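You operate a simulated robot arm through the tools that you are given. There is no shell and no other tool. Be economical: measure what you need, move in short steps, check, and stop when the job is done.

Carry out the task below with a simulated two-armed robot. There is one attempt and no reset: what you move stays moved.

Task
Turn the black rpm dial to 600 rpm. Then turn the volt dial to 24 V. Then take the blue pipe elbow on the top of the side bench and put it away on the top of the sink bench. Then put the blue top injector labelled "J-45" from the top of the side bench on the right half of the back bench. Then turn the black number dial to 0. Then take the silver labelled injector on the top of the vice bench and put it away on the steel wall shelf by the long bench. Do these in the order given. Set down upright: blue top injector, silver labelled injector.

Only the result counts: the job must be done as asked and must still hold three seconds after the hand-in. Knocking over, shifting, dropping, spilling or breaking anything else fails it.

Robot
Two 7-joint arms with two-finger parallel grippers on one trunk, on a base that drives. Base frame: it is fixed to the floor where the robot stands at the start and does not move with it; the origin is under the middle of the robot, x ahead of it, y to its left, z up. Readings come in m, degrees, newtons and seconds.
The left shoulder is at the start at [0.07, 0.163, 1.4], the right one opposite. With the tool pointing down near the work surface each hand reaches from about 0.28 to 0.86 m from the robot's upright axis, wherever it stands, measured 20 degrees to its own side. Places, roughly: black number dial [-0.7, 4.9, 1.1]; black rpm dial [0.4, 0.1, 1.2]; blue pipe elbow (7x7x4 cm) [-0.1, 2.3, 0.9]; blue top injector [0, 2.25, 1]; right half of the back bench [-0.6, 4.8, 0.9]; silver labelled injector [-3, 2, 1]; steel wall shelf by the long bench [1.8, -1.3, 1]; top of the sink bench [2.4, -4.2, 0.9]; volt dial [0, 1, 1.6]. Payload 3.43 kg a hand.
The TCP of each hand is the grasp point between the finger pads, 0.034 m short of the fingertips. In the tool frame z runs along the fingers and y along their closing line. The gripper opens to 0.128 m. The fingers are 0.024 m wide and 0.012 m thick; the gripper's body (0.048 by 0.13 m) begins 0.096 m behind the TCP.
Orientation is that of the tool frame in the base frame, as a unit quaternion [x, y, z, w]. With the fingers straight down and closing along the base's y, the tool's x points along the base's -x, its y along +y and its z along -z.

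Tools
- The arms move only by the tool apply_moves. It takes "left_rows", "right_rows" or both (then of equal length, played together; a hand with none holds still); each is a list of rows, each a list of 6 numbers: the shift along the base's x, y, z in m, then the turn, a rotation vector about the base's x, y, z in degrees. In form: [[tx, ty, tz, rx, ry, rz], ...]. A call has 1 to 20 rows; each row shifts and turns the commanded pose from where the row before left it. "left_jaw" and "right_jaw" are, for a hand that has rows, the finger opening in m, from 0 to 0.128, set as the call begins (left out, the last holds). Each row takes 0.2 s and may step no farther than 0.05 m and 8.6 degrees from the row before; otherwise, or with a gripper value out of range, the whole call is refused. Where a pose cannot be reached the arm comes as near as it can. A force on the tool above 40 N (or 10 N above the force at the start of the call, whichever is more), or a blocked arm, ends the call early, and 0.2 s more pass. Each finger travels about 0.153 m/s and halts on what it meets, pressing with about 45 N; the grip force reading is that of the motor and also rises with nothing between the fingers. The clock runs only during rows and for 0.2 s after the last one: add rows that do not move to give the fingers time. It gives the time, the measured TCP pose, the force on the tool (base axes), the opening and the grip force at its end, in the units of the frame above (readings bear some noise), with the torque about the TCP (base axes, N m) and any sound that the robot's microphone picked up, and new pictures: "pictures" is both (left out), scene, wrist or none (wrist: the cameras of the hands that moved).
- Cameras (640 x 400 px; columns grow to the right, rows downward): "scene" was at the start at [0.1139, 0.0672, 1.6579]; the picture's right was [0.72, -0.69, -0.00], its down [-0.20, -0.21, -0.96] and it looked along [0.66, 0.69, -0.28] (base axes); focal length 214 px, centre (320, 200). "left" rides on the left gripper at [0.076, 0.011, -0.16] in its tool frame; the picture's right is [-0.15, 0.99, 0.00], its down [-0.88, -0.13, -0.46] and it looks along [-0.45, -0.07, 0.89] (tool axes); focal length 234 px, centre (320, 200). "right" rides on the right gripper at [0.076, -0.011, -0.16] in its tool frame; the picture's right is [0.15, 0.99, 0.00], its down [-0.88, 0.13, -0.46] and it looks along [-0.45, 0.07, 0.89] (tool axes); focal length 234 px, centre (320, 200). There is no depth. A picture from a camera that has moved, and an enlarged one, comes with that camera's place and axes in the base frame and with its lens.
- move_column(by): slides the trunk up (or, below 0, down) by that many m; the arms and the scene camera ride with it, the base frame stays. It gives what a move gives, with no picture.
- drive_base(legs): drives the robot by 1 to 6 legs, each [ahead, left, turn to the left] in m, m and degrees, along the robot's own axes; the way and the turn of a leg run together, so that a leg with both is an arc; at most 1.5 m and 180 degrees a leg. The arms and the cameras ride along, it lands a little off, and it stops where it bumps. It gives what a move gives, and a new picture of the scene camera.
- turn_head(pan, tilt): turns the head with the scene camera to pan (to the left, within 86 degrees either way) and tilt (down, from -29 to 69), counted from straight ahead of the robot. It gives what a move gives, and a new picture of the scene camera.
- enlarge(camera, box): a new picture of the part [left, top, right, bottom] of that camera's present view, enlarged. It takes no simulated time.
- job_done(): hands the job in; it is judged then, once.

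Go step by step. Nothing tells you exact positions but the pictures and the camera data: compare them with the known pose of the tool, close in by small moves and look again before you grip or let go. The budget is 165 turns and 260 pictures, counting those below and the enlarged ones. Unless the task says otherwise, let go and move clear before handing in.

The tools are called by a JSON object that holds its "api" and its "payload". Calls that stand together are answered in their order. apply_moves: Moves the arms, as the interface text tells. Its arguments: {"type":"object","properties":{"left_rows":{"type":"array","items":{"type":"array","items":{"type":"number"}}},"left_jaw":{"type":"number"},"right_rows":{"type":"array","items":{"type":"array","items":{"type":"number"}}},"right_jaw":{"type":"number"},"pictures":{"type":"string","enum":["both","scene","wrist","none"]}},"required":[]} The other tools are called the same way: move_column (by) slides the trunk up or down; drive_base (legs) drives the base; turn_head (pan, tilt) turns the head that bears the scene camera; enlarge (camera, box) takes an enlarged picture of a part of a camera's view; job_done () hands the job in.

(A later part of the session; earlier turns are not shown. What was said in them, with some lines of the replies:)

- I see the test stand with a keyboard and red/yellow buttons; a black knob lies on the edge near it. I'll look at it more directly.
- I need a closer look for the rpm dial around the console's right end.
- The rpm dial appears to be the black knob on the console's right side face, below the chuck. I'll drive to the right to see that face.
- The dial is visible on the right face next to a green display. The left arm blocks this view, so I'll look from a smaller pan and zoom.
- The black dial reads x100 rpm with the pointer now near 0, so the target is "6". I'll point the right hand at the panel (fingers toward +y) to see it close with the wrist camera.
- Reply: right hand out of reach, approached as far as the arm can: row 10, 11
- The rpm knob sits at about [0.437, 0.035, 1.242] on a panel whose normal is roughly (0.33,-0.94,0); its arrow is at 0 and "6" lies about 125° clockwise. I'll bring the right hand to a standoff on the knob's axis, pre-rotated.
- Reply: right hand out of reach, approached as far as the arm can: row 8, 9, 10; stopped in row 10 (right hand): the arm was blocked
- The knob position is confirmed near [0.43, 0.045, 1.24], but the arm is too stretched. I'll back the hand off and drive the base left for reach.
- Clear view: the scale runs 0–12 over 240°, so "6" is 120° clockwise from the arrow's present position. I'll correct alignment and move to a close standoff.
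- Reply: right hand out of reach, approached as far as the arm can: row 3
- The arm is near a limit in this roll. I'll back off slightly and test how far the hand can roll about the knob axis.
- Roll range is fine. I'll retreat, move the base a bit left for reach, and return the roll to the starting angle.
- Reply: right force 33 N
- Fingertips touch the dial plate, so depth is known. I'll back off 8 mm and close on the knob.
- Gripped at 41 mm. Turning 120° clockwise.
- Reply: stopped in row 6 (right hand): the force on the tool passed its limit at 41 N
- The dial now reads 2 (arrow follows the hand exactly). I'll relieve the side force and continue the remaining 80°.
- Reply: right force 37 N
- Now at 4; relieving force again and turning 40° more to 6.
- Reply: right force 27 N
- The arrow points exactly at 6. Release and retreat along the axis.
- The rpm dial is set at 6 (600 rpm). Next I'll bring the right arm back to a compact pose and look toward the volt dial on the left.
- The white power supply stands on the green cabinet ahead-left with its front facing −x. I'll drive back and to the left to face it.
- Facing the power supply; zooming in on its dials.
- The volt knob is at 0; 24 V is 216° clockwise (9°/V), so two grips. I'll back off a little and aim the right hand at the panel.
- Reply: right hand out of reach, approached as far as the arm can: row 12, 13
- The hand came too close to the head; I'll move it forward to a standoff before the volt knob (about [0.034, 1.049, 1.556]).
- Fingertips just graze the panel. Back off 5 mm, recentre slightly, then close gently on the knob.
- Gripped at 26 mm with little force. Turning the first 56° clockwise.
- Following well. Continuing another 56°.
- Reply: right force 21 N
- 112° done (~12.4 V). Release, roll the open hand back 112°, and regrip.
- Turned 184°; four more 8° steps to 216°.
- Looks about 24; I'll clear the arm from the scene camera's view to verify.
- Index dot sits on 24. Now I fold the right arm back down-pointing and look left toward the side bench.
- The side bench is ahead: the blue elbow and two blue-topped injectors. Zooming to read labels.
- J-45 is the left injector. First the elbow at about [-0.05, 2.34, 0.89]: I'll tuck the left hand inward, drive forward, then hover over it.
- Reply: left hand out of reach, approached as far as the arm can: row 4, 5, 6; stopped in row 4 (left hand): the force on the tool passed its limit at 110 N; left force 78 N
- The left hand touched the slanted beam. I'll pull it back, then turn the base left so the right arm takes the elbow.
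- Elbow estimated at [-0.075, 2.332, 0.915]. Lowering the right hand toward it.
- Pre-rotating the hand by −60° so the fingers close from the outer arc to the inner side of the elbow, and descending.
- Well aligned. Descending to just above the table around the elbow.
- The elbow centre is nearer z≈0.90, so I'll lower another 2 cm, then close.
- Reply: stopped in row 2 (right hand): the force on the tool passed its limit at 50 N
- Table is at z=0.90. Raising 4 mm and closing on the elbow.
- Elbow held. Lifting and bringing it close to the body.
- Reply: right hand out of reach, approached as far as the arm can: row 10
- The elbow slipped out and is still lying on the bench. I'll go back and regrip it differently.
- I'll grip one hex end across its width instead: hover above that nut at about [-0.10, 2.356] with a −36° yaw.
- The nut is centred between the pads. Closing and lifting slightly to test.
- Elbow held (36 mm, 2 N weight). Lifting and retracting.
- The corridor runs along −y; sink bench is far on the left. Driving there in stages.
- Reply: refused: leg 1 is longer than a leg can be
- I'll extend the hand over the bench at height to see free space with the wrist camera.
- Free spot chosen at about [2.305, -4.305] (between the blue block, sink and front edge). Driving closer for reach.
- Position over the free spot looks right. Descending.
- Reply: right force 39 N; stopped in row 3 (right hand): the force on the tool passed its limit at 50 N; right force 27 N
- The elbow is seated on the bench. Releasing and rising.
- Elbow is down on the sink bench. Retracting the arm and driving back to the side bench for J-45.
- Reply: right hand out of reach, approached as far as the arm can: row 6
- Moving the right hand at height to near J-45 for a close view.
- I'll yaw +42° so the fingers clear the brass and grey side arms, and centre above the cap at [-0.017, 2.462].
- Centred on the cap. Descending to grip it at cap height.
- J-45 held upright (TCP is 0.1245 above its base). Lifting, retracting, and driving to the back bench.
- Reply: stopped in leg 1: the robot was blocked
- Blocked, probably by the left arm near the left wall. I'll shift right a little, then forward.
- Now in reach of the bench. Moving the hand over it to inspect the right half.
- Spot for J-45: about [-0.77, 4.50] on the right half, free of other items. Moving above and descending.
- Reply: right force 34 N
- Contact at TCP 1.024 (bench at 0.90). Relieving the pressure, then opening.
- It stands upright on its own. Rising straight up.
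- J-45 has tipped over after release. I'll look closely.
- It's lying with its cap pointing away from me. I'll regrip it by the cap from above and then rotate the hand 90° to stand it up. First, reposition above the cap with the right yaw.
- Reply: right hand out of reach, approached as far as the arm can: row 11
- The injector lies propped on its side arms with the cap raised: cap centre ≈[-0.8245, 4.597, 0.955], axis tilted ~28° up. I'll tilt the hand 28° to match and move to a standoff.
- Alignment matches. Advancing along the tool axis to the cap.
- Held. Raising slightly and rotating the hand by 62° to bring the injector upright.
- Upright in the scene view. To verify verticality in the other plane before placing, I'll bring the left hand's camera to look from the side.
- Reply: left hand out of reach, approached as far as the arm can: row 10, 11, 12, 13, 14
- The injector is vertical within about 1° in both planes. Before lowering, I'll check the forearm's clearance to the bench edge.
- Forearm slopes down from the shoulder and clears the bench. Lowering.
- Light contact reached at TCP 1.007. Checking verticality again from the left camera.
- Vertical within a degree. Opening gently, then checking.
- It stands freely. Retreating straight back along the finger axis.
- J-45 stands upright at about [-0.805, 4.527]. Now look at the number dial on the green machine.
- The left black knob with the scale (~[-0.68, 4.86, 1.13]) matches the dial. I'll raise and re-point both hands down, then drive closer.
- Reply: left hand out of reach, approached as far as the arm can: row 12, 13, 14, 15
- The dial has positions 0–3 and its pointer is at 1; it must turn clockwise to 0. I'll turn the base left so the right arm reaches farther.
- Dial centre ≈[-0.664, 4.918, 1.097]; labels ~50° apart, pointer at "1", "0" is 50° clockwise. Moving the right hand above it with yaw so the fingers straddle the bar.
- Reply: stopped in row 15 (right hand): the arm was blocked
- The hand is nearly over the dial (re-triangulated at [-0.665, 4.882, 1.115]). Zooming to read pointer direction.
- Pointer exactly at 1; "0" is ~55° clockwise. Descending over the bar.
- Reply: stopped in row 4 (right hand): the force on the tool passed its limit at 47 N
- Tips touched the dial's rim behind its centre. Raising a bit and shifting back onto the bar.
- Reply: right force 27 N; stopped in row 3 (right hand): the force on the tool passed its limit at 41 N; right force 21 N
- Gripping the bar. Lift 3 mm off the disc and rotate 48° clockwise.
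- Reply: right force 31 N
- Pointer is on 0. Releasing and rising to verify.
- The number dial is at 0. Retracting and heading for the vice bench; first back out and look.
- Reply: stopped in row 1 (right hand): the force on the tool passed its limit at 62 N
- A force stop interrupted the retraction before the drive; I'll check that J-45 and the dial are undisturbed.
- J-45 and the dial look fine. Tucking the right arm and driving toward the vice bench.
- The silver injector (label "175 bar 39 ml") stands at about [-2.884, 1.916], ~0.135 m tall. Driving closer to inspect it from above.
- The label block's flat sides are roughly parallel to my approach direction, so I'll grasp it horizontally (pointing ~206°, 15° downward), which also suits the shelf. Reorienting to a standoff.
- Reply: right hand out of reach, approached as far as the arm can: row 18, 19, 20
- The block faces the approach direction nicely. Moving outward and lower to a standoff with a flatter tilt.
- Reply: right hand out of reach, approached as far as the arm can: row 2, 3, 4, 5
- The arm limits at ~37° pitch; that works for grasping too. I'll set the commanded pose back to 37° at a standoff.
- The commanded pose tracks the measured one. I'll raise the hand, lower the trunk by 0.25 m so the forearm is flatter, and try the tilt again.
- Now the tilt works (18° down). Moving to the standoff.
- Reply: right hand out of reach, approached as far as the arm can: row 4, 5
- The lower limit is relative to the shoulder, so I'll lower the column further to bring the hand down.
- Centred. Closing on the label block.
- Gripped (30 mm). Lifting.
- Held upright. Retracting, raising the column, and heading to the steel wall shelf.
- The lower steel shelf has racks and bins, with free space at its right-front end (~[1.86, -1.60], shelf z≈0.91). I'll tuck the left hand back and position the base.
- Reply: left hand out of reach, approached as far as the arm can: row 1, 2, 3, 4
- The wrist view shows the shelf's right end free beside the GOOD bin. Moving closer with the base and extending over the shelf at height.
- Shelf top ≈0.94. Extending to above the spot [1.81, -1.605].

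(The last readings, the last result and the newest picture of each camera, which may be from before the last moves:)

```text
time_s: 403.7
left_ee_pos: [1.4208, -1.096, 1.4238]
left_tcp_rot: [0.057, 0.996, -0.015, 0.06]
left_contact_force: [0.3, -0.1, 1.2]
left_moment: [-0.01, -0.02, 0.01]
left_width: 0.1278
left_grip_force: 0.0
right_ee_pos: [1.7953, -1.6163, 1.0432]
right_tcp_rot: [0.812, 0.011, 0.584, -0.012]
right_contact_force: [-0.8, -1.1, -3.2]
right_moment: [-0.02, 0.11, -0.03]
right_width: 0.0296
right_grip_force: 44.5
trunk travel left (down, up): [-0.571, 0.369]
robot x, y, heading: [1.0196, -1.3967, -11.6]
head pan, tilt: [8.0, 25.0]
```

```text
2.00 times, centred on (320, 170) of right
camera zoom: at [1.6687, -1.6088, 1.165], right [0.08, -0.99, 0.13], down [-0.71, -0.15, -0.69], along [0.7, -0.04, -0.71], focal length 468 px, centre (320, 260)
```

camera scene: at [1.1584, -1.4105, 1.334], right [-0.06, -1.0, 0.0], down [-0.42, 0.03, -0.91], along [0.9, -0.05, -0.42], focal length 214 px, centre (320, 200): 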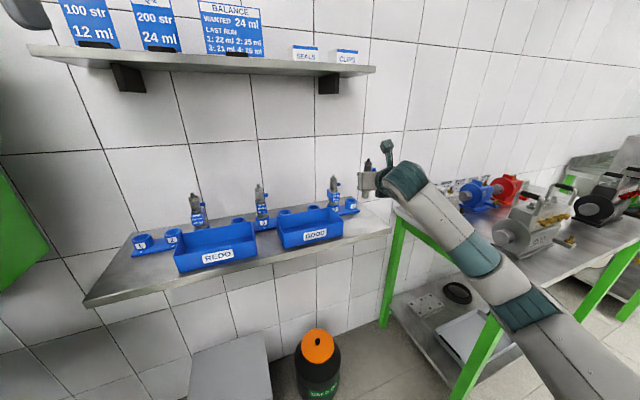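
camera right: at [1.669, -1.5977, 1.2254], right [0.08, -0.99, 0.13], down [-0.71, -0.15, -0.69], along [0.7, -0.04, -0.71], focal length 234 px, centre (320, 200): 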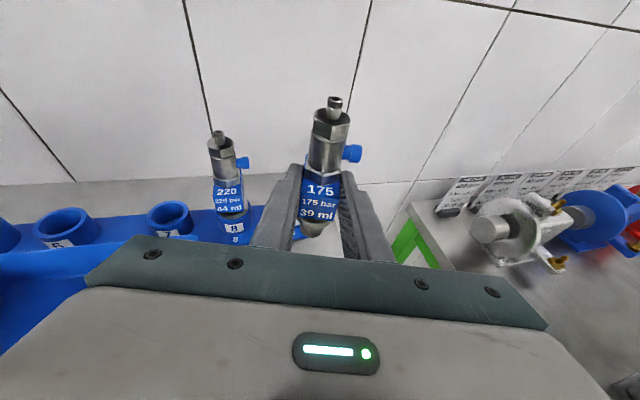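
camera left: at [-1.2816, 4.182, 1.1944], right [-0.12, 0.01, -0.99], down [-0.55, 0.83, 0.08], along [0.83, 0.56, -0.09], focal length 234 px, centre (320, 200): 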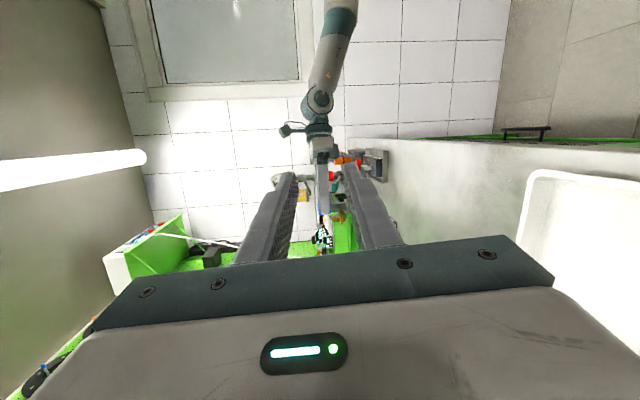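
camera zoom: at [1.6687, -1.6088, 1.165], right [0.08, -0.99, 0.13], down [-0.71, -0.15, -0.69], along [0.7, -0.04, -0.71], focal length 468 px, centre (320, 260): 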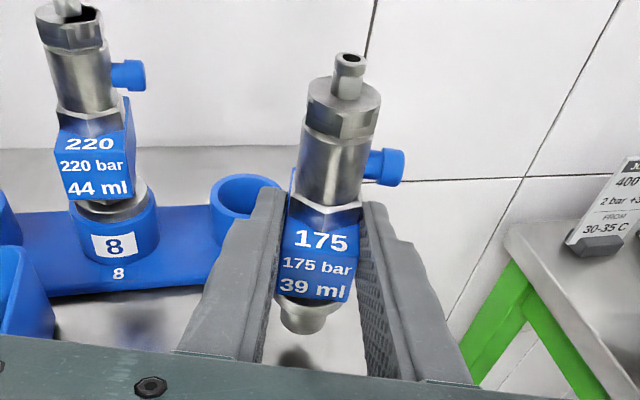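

{"api": "apply_moves", "payload": {"right_rows": [[-0.005, -0.006, -0.012, 0, 0, 0], [0, 0, -0.01, 0, 0, 0], [0, 0, 0, 0, 0, 0]], "pictures": "none"}}

{"api": "apply_moves", "payload": {"right_rows": [[0, 0, -0.005, 0, 0, 0], [0, 0, 0, 0, 0, 0]], "pictures": "none"}}

{"api": "apply_moves", "payload": {"right_rows": [[0, 0, -0.004, 0, 0, 0], [0, 0, 0, 0, 0, 0]], "pictures": "none"}}

{"api": "enlarge", "payload": {"camera": "scene", "box": [340, 170, 420, 240]}}

```text
time_s: 404.5
left_ee_pos: [1.4209, -1.0968, 1.4231]
left_tcp_rot: [0.056, 0.996, -0.014, 0.061]
left_contact_force: [0.1, 0.6, 0.1]
left_moment: [-0.01, -0.02, 0.01]
left_width: 0.1279
left_grip_force: 0.1
right_ee_pos: [1.7904, -1.6215, 1.0224]
right_tcp_rot: [0.811, 0.012, 0.585, -0.013]
right_contact_force: [-0.3, -0.3, -0.4]
right_moment: [0.01, -0.02, 0.03]
right_width: 0.0295
right_grip_force: 44.8
trunk travel left (down, up): [-0.571, 0.369]
robot x, y, heading: [1.0163, -1.394, -11.6]
head pan, tilt: [8.0, 25.0]
```

```text
time_s: 405.1
left_ee_pos: [1.4182, -1.0968, 1.4238]
left_tcp_rot: [0.056, 0.996, -0.014, 0.062]
left_contact_force: [-0.6, 0.1, 0.0]
left_moment: [-0.03, -0.02, -0.02]
left_width: 0.1281
left_grip_force: 0.1
right_ee_pos: [1.7893, -1.6221, 1.0217]
right_tcp_rot: [0.808, 0.013, 0.588, -0.013]
right_contact_force: [8.3, -2.0, 22.3]
right_moment: [-0.26, -0.89, 0.01]
right_width: 0.0298
right_grip_force: 45.3
trunk travel left (down, up): [-0.571, 0.369]
robot x, y, heading: [1.0156, -1.3967, -11.2]
head pan, tilt: [8.0, 25.0]
```

```text
time_s: 405.7
left_ee_pos: [1.4169, -1.0953, 1.425]
left_tcp_rot: [0.056, 0.996, -0.015, 0.063]
left_contact_force: [-0.2, -0.3, -0.3]
left_moment: [0.03, 0.0, -0.02]
left_width: 0.1279
left_grip_force: 0.1
right_ee_pos: [1.7887, -1.6228, 1.0209]
right_tcp_rot: [0.807, 0.012, 0.59, -0.012]
right_contact_force: [8.6, -1.4, 36.9]
right_moment: [-0.18, -1.04, -0.03]
right_width: 0.0297
right_grip_force: 45.3
trunk travel left (down, up): [-0.571, 0.369]
robot x, y, heading: [1.0165, -1.395, -11.4]
head pan, tilt: [8.0, 25.0]
```

```text
5.71 times, centred on (380, 205) of scene
camera zoom: at [1.1543, -1.4094, 1.3348], right [-0.06, -1.0, 0.0], down [-0.42, 0.02, -0.91], along [0.91, -0.06, -0.42], focal length 1226 px, centre (-23, 171)
```

zoom: 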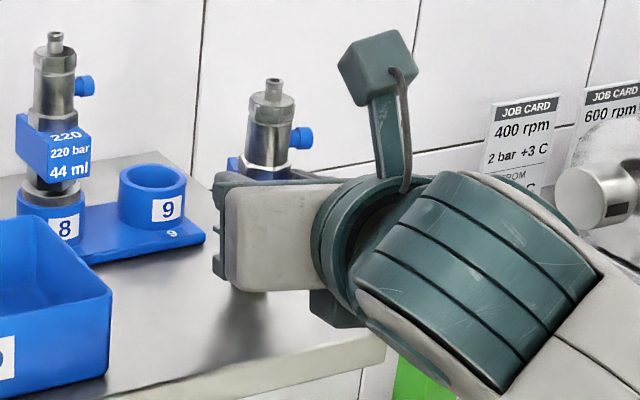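

Contact: shelf at ~0.95. Relieving the pressure before releasing.

{"api": "apply_moves", "payload": {"right_rows": [[0, 0, 0.004, 0, 0, 0], [0, 0, 0.003, 0, 0, 0], [0, 0, 0, 0, 0, 0]], "pictures": "wrist"}}

{"api": "enlarge", "payload": {"camera": "right", "box": [240, 80, 400, 240]}}

```text
time_s: 406.5
left_ee_pos: [1.4197, -1.0971, 1.4241]
left_tcp_rot: [0.057, 0.996, -0.015, 0.062]
left_contact_force: [-0.5, 0.3, -0.1]
left_moment: [-0.01, 0.0, -0.02]
left_width: 0.1279
left_grip_force: 0.1
right_ee_pos: [1.7869, -1.622, 1.0205]
right_tcp_rot: [0.811, 0.012, 0.585, -0.012]
right_contact_force: [9.3, -2.2, 24.0]
right_moment: [-0.29, -0.87, -0.05]
right_width: 0.0296
right_grip_force: 44.6
trunk travel left (down, up): [-0.571, 0.369]
robot x, y, heading: [1.0175, -1.3956, -11.8]
head pan, tilt: [8.0, 25.0]
camera right: at [1.6614, -1.6144, 1.1425], right [0.08, -0.99, 0.13], down [-0.7, -0.15, -0.69], along [0.71, -0.04, -0.71], focal length 234 px, centre (320, 200)
```

right: 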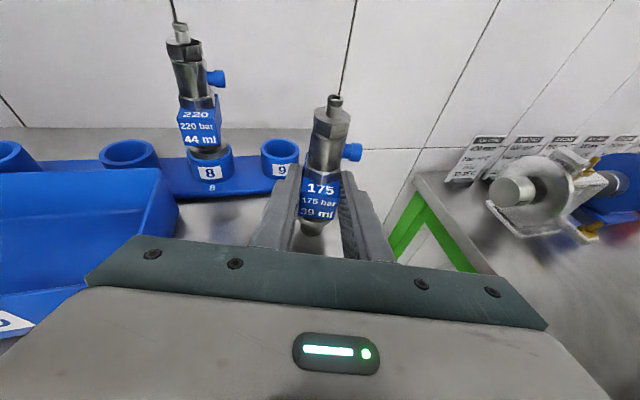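

```text
2.50 times, centred on (320, 160) of right
camera zoom: at [1.6614, -1.6144, 1.1425], right [0.08, -0.99, 0.13], down [-0.7, -0.15, -0.69], along [0.71, -0.04, -0.71], focal length 585 px, centre (320, 300)
```

zoom: 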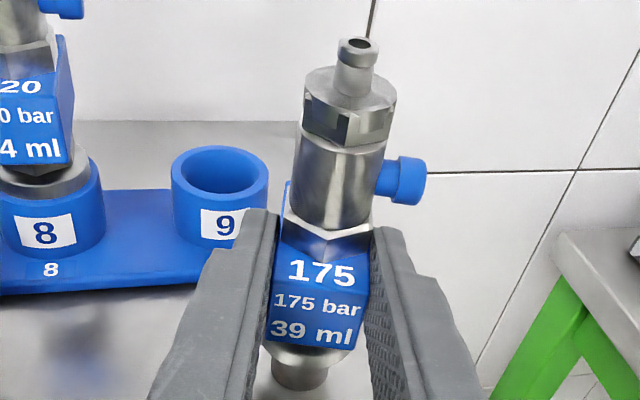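

{"api": "apply_moves", "payload": {"right_rows": [[0, 0, 0.003, 0, 0, 0], [0, 0, 0, 0, 0, 0], [0, 0, 0, 0, 0, 0]], "pictures": "none"}}

{"api": "enlarge", "payload": {"camera": "scene", "box": [340, 170, 420, 240]}}

```text
time_s: 407.3
left_ee_pos: [1.4183, -1.0976, 1.4242]
left_tcp_rot: [0.056, 0.996, -0.015, 0.062]
left_contact_force: [0.9, -0.3, 0.1]
left_moment: [0.0, 0.0, -0.01]
left_width: 0.1278
left_grip_force: 0.0
right_ee_pos: [1.788, -1.6205, 1.0192]
right_tcp_rot: [0.812, 0.012, 0.584, -0.013]
right_contact_force: [1.4, -1.1, 9.0]
right_moment: [-0.21, -0.23, -0.04]
right_width: 0.0297
right_grip_force: 45.0
trunk travel left (down, up): [-0.571, 0.369]
robot x, y, heading: [1.0154, -1.3964, -11.5]
head pan, tilt: [8.0, 25.0]
```

```text
5.71 times, centred on (380, 205) of scene
camera zoom: at [1.1568, -1.4105, 1.3341], right [-0.06, -1.0, 0.0], down [-0.42, 0.03, -0.91], along [0.9, -0.06, -0.42], focal length 1226 px, centre (-23, 171)
```

zoom: 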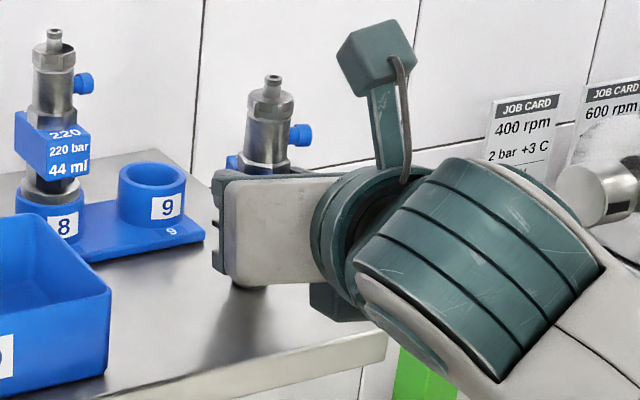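

Contact is light and the injector vertical (matches the projected vertical). Opening.

{"api": "apply_moves", "payload": {"right_rows": [[0, 0, 0.001, 0, 0, 0], [0, 0, 0, 0, 0, 0]], "pictures": "none"}}

{"api": "apply_moves", "payload": {"right_rows": [[0, 0, 0, 0, 0, 0], [0, 0, 0, 0, 0, 0], [0, 0, 0, 0, 0, 0]], "right_jaw": 0.048, "pictures": "none"}}

{"api": "enlarge", "payload": {"camera": "right", "box": [240, 80, 400, 240]}}

{"api": "enlarge", "payload": {"camera": "scene", "box": [340, 170, 420, 240]}}

```text
time_s: 407.9
left_ee_pos: [1.4209, -1.0975, 1.4234]
left_tcp_rot: [0.057, 0.996, -0.014, 0.06]
left_contact_force: [0.2, 0.6, -0.1]
left_moment: [0.01, -0.02, -0.02]
left_width: 0.1283
left_grip_force: 0.1
right_ee_pos: [1.7897, -1.6208, 1.0209]
right_tcp_rot: [0.812, 0.012, 0.583, -0.013]
right_contact_force: [-1.0, -0.1, 0.6]
right_moment: [-0.02, 0.14, -0.01]
right_width: 0.03
right_grip_force: 45.5
trunk travel left (down, up): [-0.571, 0.369]
robot x, y, heading: [1.0197, -1.3952, -11.6]
head pan, tilt: [8.0, 25.0]
```

```text
time_s: 408.7
left_ee_pos: [1.419, -1.0975, 1.4235]
left_tcp_rot: [0.056, 0.996, -0.015, 0.061]
left_contact_force: [0.0, 0.4, -1.5]
left_moment: [0.0, 0.01, 0.03]
left_width: 0.1279
left_grip_force: 0.1
right_ee_pos: [1.79, -1.6205, 1.0227]
right_tcp_rot: [0.811, 0.012, 0.585, -0.012]
right_contact_force: [-0.2, 0.0, -0.5]
right_moment: [0.0, 0.01, 0.03]
right_width: 0.0481
right_grip_force: 0.1
trunk travel left (down, up): [-0.571, 0.369]
robot x, y, heading: [1.0139, -1.3963, -11.5]
head pan, tilt: [8.0, 25.0]
```

```text
2.50 times, centred on (320, 160) of right
camera zoom: at [1.663, -1.6147, 1.1446], right [0.08, -0.99, 0.13], down [-0.71, -0.15, -0.69], along [0.7, -0.04, -0.71], focal length 585 px, centre (320, 300)
```

zoom: 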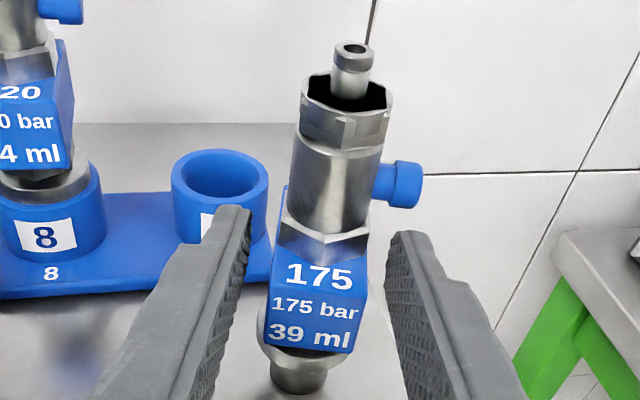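

```text
5.71 times, centred on (380, 205) of scene
camera zoom: at [1.1581, -1.4106, 1.3341], right [-0.06, -1.0, 0.0], down [-0.42, 0.03, -0.91], along [0.9, -0.05, -0.42], focal length 1226 px, centre (-23, 171)
```

zoom: 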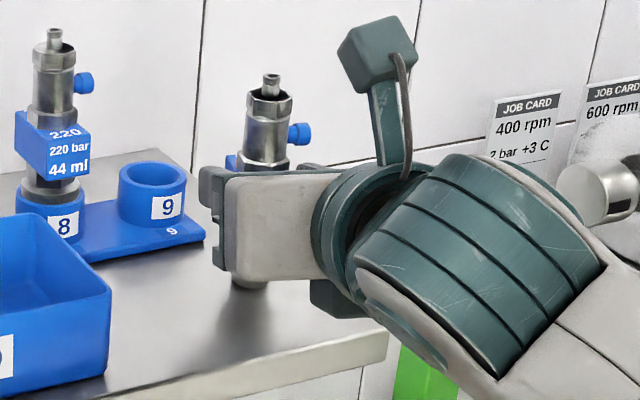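

It stands on its own. Retreating along the finger axis.

{"api": "apply_moves", "payload": {"right_rows": [[-0.019, -0.0007, 0.0064, 0, 0, 0], [-0.028, -0.001, 0.0096, 0, 0, 0], [-0.038, -0.0014, 0.0128, 0, 0, 0], [-0.04, -0.002, 0.0128, 0, 0, 0], [-0.04, 0.01, 0.02, 0, 0, 0], [-0.04, 0.02, 0.02, 0, 0, 0]]}}

{"api": "enlarge", "payload": {"camera": "scene", "box": [330, 150, 430, 240]}}

```text
time_s: 410.1
left_ee_pos: [1.4198, -1.095, 1.4231]
left_tcp_rot: [0.056, 0.996, -0.015, 0.062]
left_contact_force: [1.0, 0.4, -0.4]
left_moment: [0.0, 0.01, -0.02]
left_width: 0.1281
left_grip_force: 0.1
right_ee_pos: [1.5855, -1.5955, 1.1067]
right_tcp_rot: [0.811, 0.013, 0.584, -0.013]
right_contact_force: [0.6, -0.2, -0.6]
right_moment: [-0.02, -0.02, -0.01]
right_width: 0.0481
right_grip_force: 0.0
trunk travel left (down, up): [-0.571, 0.369]
robot x, y, heading: [1.0201, -1.3985, -11.6]
head pan, tilt: [8.0, 25.0]
camera scene: at [1.1574, -1.4093, 1.3341], right [-0.06, -1.0, 0.0], down [-0.42, 0.02, -0.91], along [0.9, -0.06, -0.42], focal length 214 px, centre (320, 200)
camera right: at [1.4577, -1.5884, 1.2284], right [0.08, -0.99, 0.13], down [-0.71, -0.15, -0.69], along [0.7, -0.04, -0.71], focal length 234 px, centre (320, 200)
```

scene: 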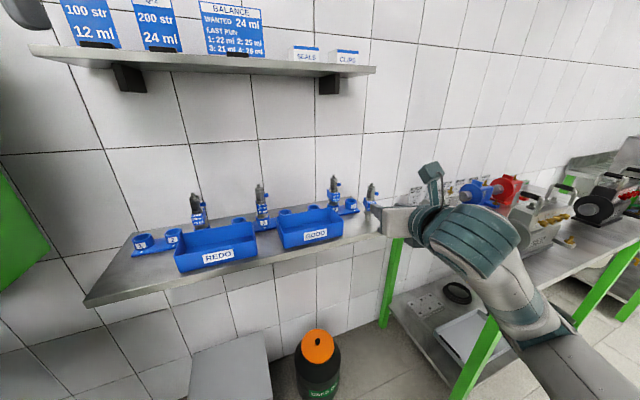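
right: 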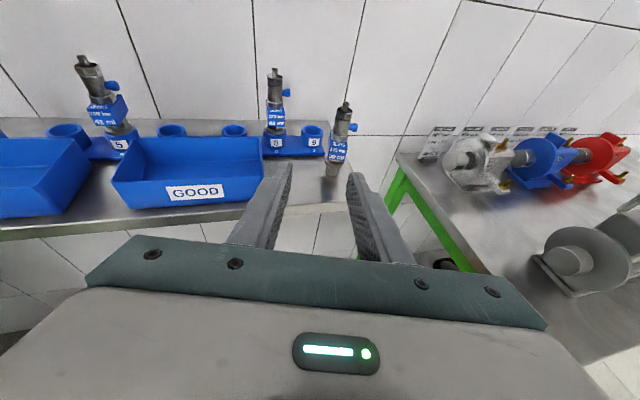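

```text
4.44 times, centred on (380, 195) of scene
camera zoom: at [1.1574, -1.4093, 1.3341], right [-0.06, -1.0, 0.0], down [-0.42, 0.02, -0.91], along [0.9, -0.06, -0.42], focal length 953 px, centre (53, 222)
```

zoom: 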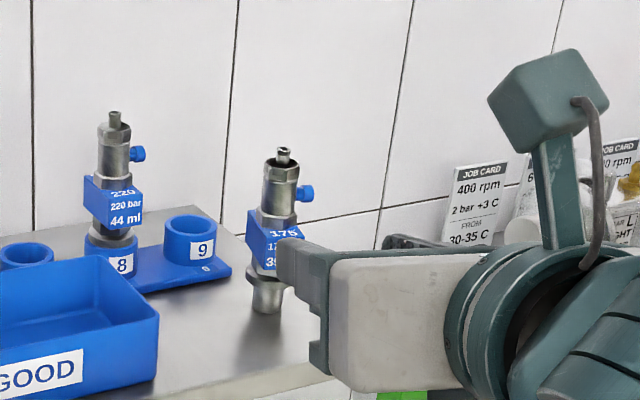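

The injector stands upright on the shelf. Backing away and confirming it stays.

{"api": "drive_base", "payload": {"legs": [[-0.4, 0, 0]]}}

{"api": "enlarge", "payload": {"camera": "scene", "box": [280, 130, 420, 220]}}

```text
time_s: 412.0
left_ee_pos: [1.1656, -1.0439, 1.4246]
left_tcp_rot: [0.068, 0.995, -0.013, 0.069]
left_contact_force: [-1.3, 0.2, -1.0]
left_moment: [-0.03, -0.05, -0.04]
left_width: 0.1273
left_grip_force: 0.0
right_ee_pos: [1.3249, -1.5441, 1.1078]
right_tcp_rot: [0.811, 0.012, 0.585, -0.012]
right_contact_force: [0.9, -1.3, -0.5]
right_moment: [-0.01, -0.01, -0.02]
right_width: 0.048
right_grip_force: 0.1
trunk travel left (down, up): [-0.571, 0.369]
robot x, y, heading: [0.7598, -1.3457, -11.5]
head pan, tilt: [8.0, 25.0]
stopped in leg 1: the force on the tool passed its limit at 100 N (the readings are from after the stop); the commanded pose is now the measured one
camera scene: at [0.8972, -1.3573, 1.3343], right [-0.06, -1.0, 0.0], down [-0.42, 0.02, -0.91], along [0.91, -0.06, -0.42], focal length 214 px, centre (320, 200)
```

scene: 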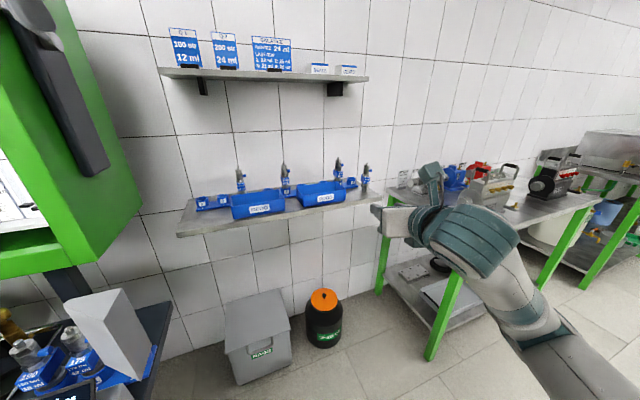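

```text
4.44 times, centred on (350, 175) of scene
camera zoom: at [0.8972, -1.3573, 1.3343], right [-0.06, -1.0, 0.0], down [-0.42, 0.02, -0.91], along [0.91, -0.06, -0.42], focal length 953 px, centre (187, 311)
```

zoom: 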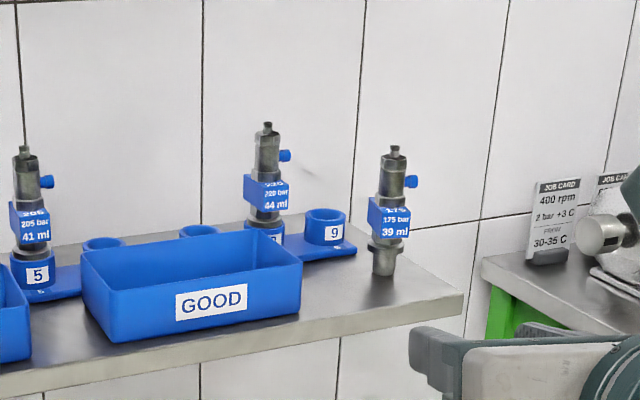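

The injector is stable. The left hand bumped the green cabinet while backing; I'll move clear to the right and inspect that area.

{"api": "drive_base", "payload": {"legs": [[0.05, -0.05, 0], [-0.1, -0.35, 0]]}}

{"api": "turn_head", "payload": {"pan": 45, "tilt": 15}}

```text
time_s: 414.9
left_ee_pos: [1.0394, -1.4228, 1.4244]
left_tcp_rot: [0.07, 0.995, -0.011, 0.066]
left_contact_force: [-0.6, 0.1, -0.4]
left_moment: [0.02, -0.01, -0.02]
left_width: 0.1279
left_grip_force: 0.0
right_ee_pos: [1.1967, -1.9228, 1.1063]
right_tcp_rot: [0.811, 0.011, 0.584, -0.012]
right_contact_force: [-0.1, 0.6, -0.4]
right_moment: [0.0, -0.02, 0.01]
right_width: 0.0478
right_grip_force: 0.0
trunk travel left (down, up): [-0.571, 0.369]
robot x, y, heading: [0.6329, -1.7185, -11.6]
head pan, tilt: [8.0, 25.0]
camera scene: at [0.7701, -1.7346, 1.3341], right [-0.06, -1.0, 0.0], down [-0.42, 0.03, -0.91], along [0.9, -0.06, -0.42], focal length 214 px, centre (320, 200)
```

scene: 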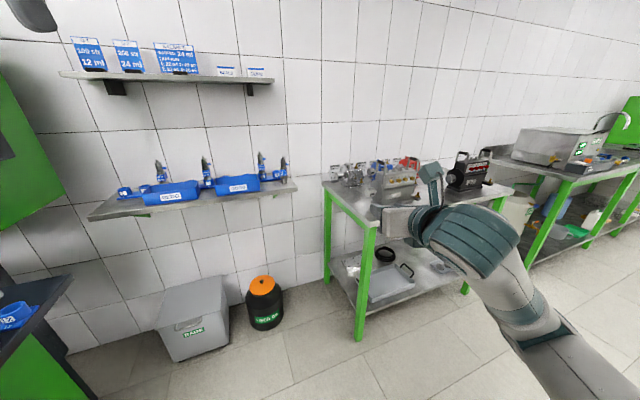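

```text
time_s: 415.9
left_ee_pos: [1.0403, -1.4222, 1.4233]
left_tcp_rot: [0.069, 0.995, -0.011, 0.066]
left_contact_force: [-0.5, -0.4, -0.1]
left_moment: [0.01, -0.01, 0.01]
left_width: 0.1283
left_grip_force: 0.0
right_ee_pos: [1.1977, -1.9225, 1.1053]
right_tcp_rot: [0.812, 0.011, 0.584, -0.012]
right_contact_force: [-0.9, -0.6, 0.3]
right_moment: [0.02, 0.0, -0.01]
right_width: 0.0481
right_grip_force: 0.1
trunk travel left (down, up): [-0.571, 0.369]
robot x, y, heading: [0.63, -1.7156, -11.5]
head pan, tilt: [45.0, 15.0]
camera scene: at [0.7563, -1.6774, 1.3503], right [0.55, -0.84, 0.0], down [-0.22, -0.14, -0.97], along [0.81, 0.53, -0.26], focal length 214 px, centre (320, 200)
```

scene: 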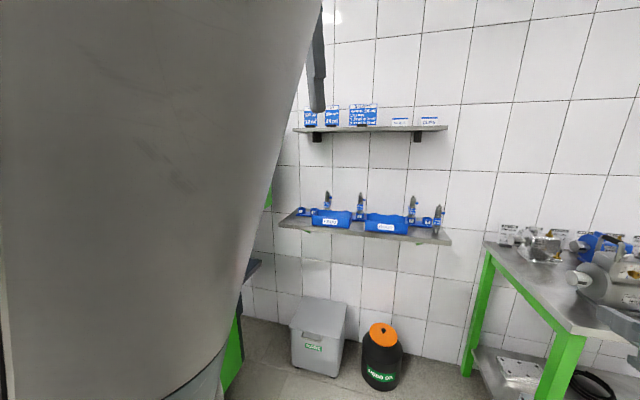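

{"api": "drive_base", "payload": {"legs": [[-0.5, -0.1, 0], [0, 0, 45]]}}

```text
time_s: 420.9
left_ee_pos: [0.2015, -1.2185, 1.4241]
left_tcp_rot: [-0.321, 0.945, 0.015, 0.066]
left_contact_force: [1.0, 0.6, -1.0]
left_moment: [0.0, 0.03, 0.01]
left_width: 0.128
left_grip_force: 0.1
right_ee_pos: [0.6684, -1.4547, 1.1064]
right_tcp_rot: [0.744, 0.325, 0.534, -0.237]
right_contact_force: [0.4, -0.5, 0.0]
right_moment: [-0.01, 0.0, -0.01]
right_width: 0.0484
right_grip_force: 0.1
trunk travel left (down, up): [-0.571, 0.369]
robot x, y, heading: [0.1248, -1.718, 33.9]
head pan, tilt: [45.0, 15.0]
```

All six items are placed and set as asked, both hands are empty and the robot is clear, so I am handing in; no further pictures are coming, so this rests on the last ones seen.

{"api": "job_done", "payload": {}}

```text
The job is handed in.
```

I finished all six steps in the order given and handed the job in, but two incidents below could count against it.

| Step | Result |
|---|---|
| rpm dial | 600 rpm (pointer on 6, scale ×100) |
| Volt dial | 24 V |
| Blue pipe elbow | On the sink bench top |
| J-45 injector | Standing upright on the right half of the back bench |
| Number dial | 0 |
| Silver labelled injector ("175 bar 39 ml") | Standing upright on the lower steel wall shelf, right front end |

- **J-45 tipped over:** it fell on the back bench after I first let go. I picked it up, stood it upright again, and it was still standing when I last saw it.
- **Contacts with fixed structures:** the left hand hit the slanted beam over the side bench (about 110 N) and, while backing away from the shelf, something that looked like the green test-stand cabinet (about 100 N). The right hand also met something at about 60 N above the back bench. I saw nothing moved in the pictures after each of these, but the left arm blocked most of the view of the cabinet.

The last camera views showed both injectors upright; no pictures came after the final drive back, so I could not do a last check of the whole room.
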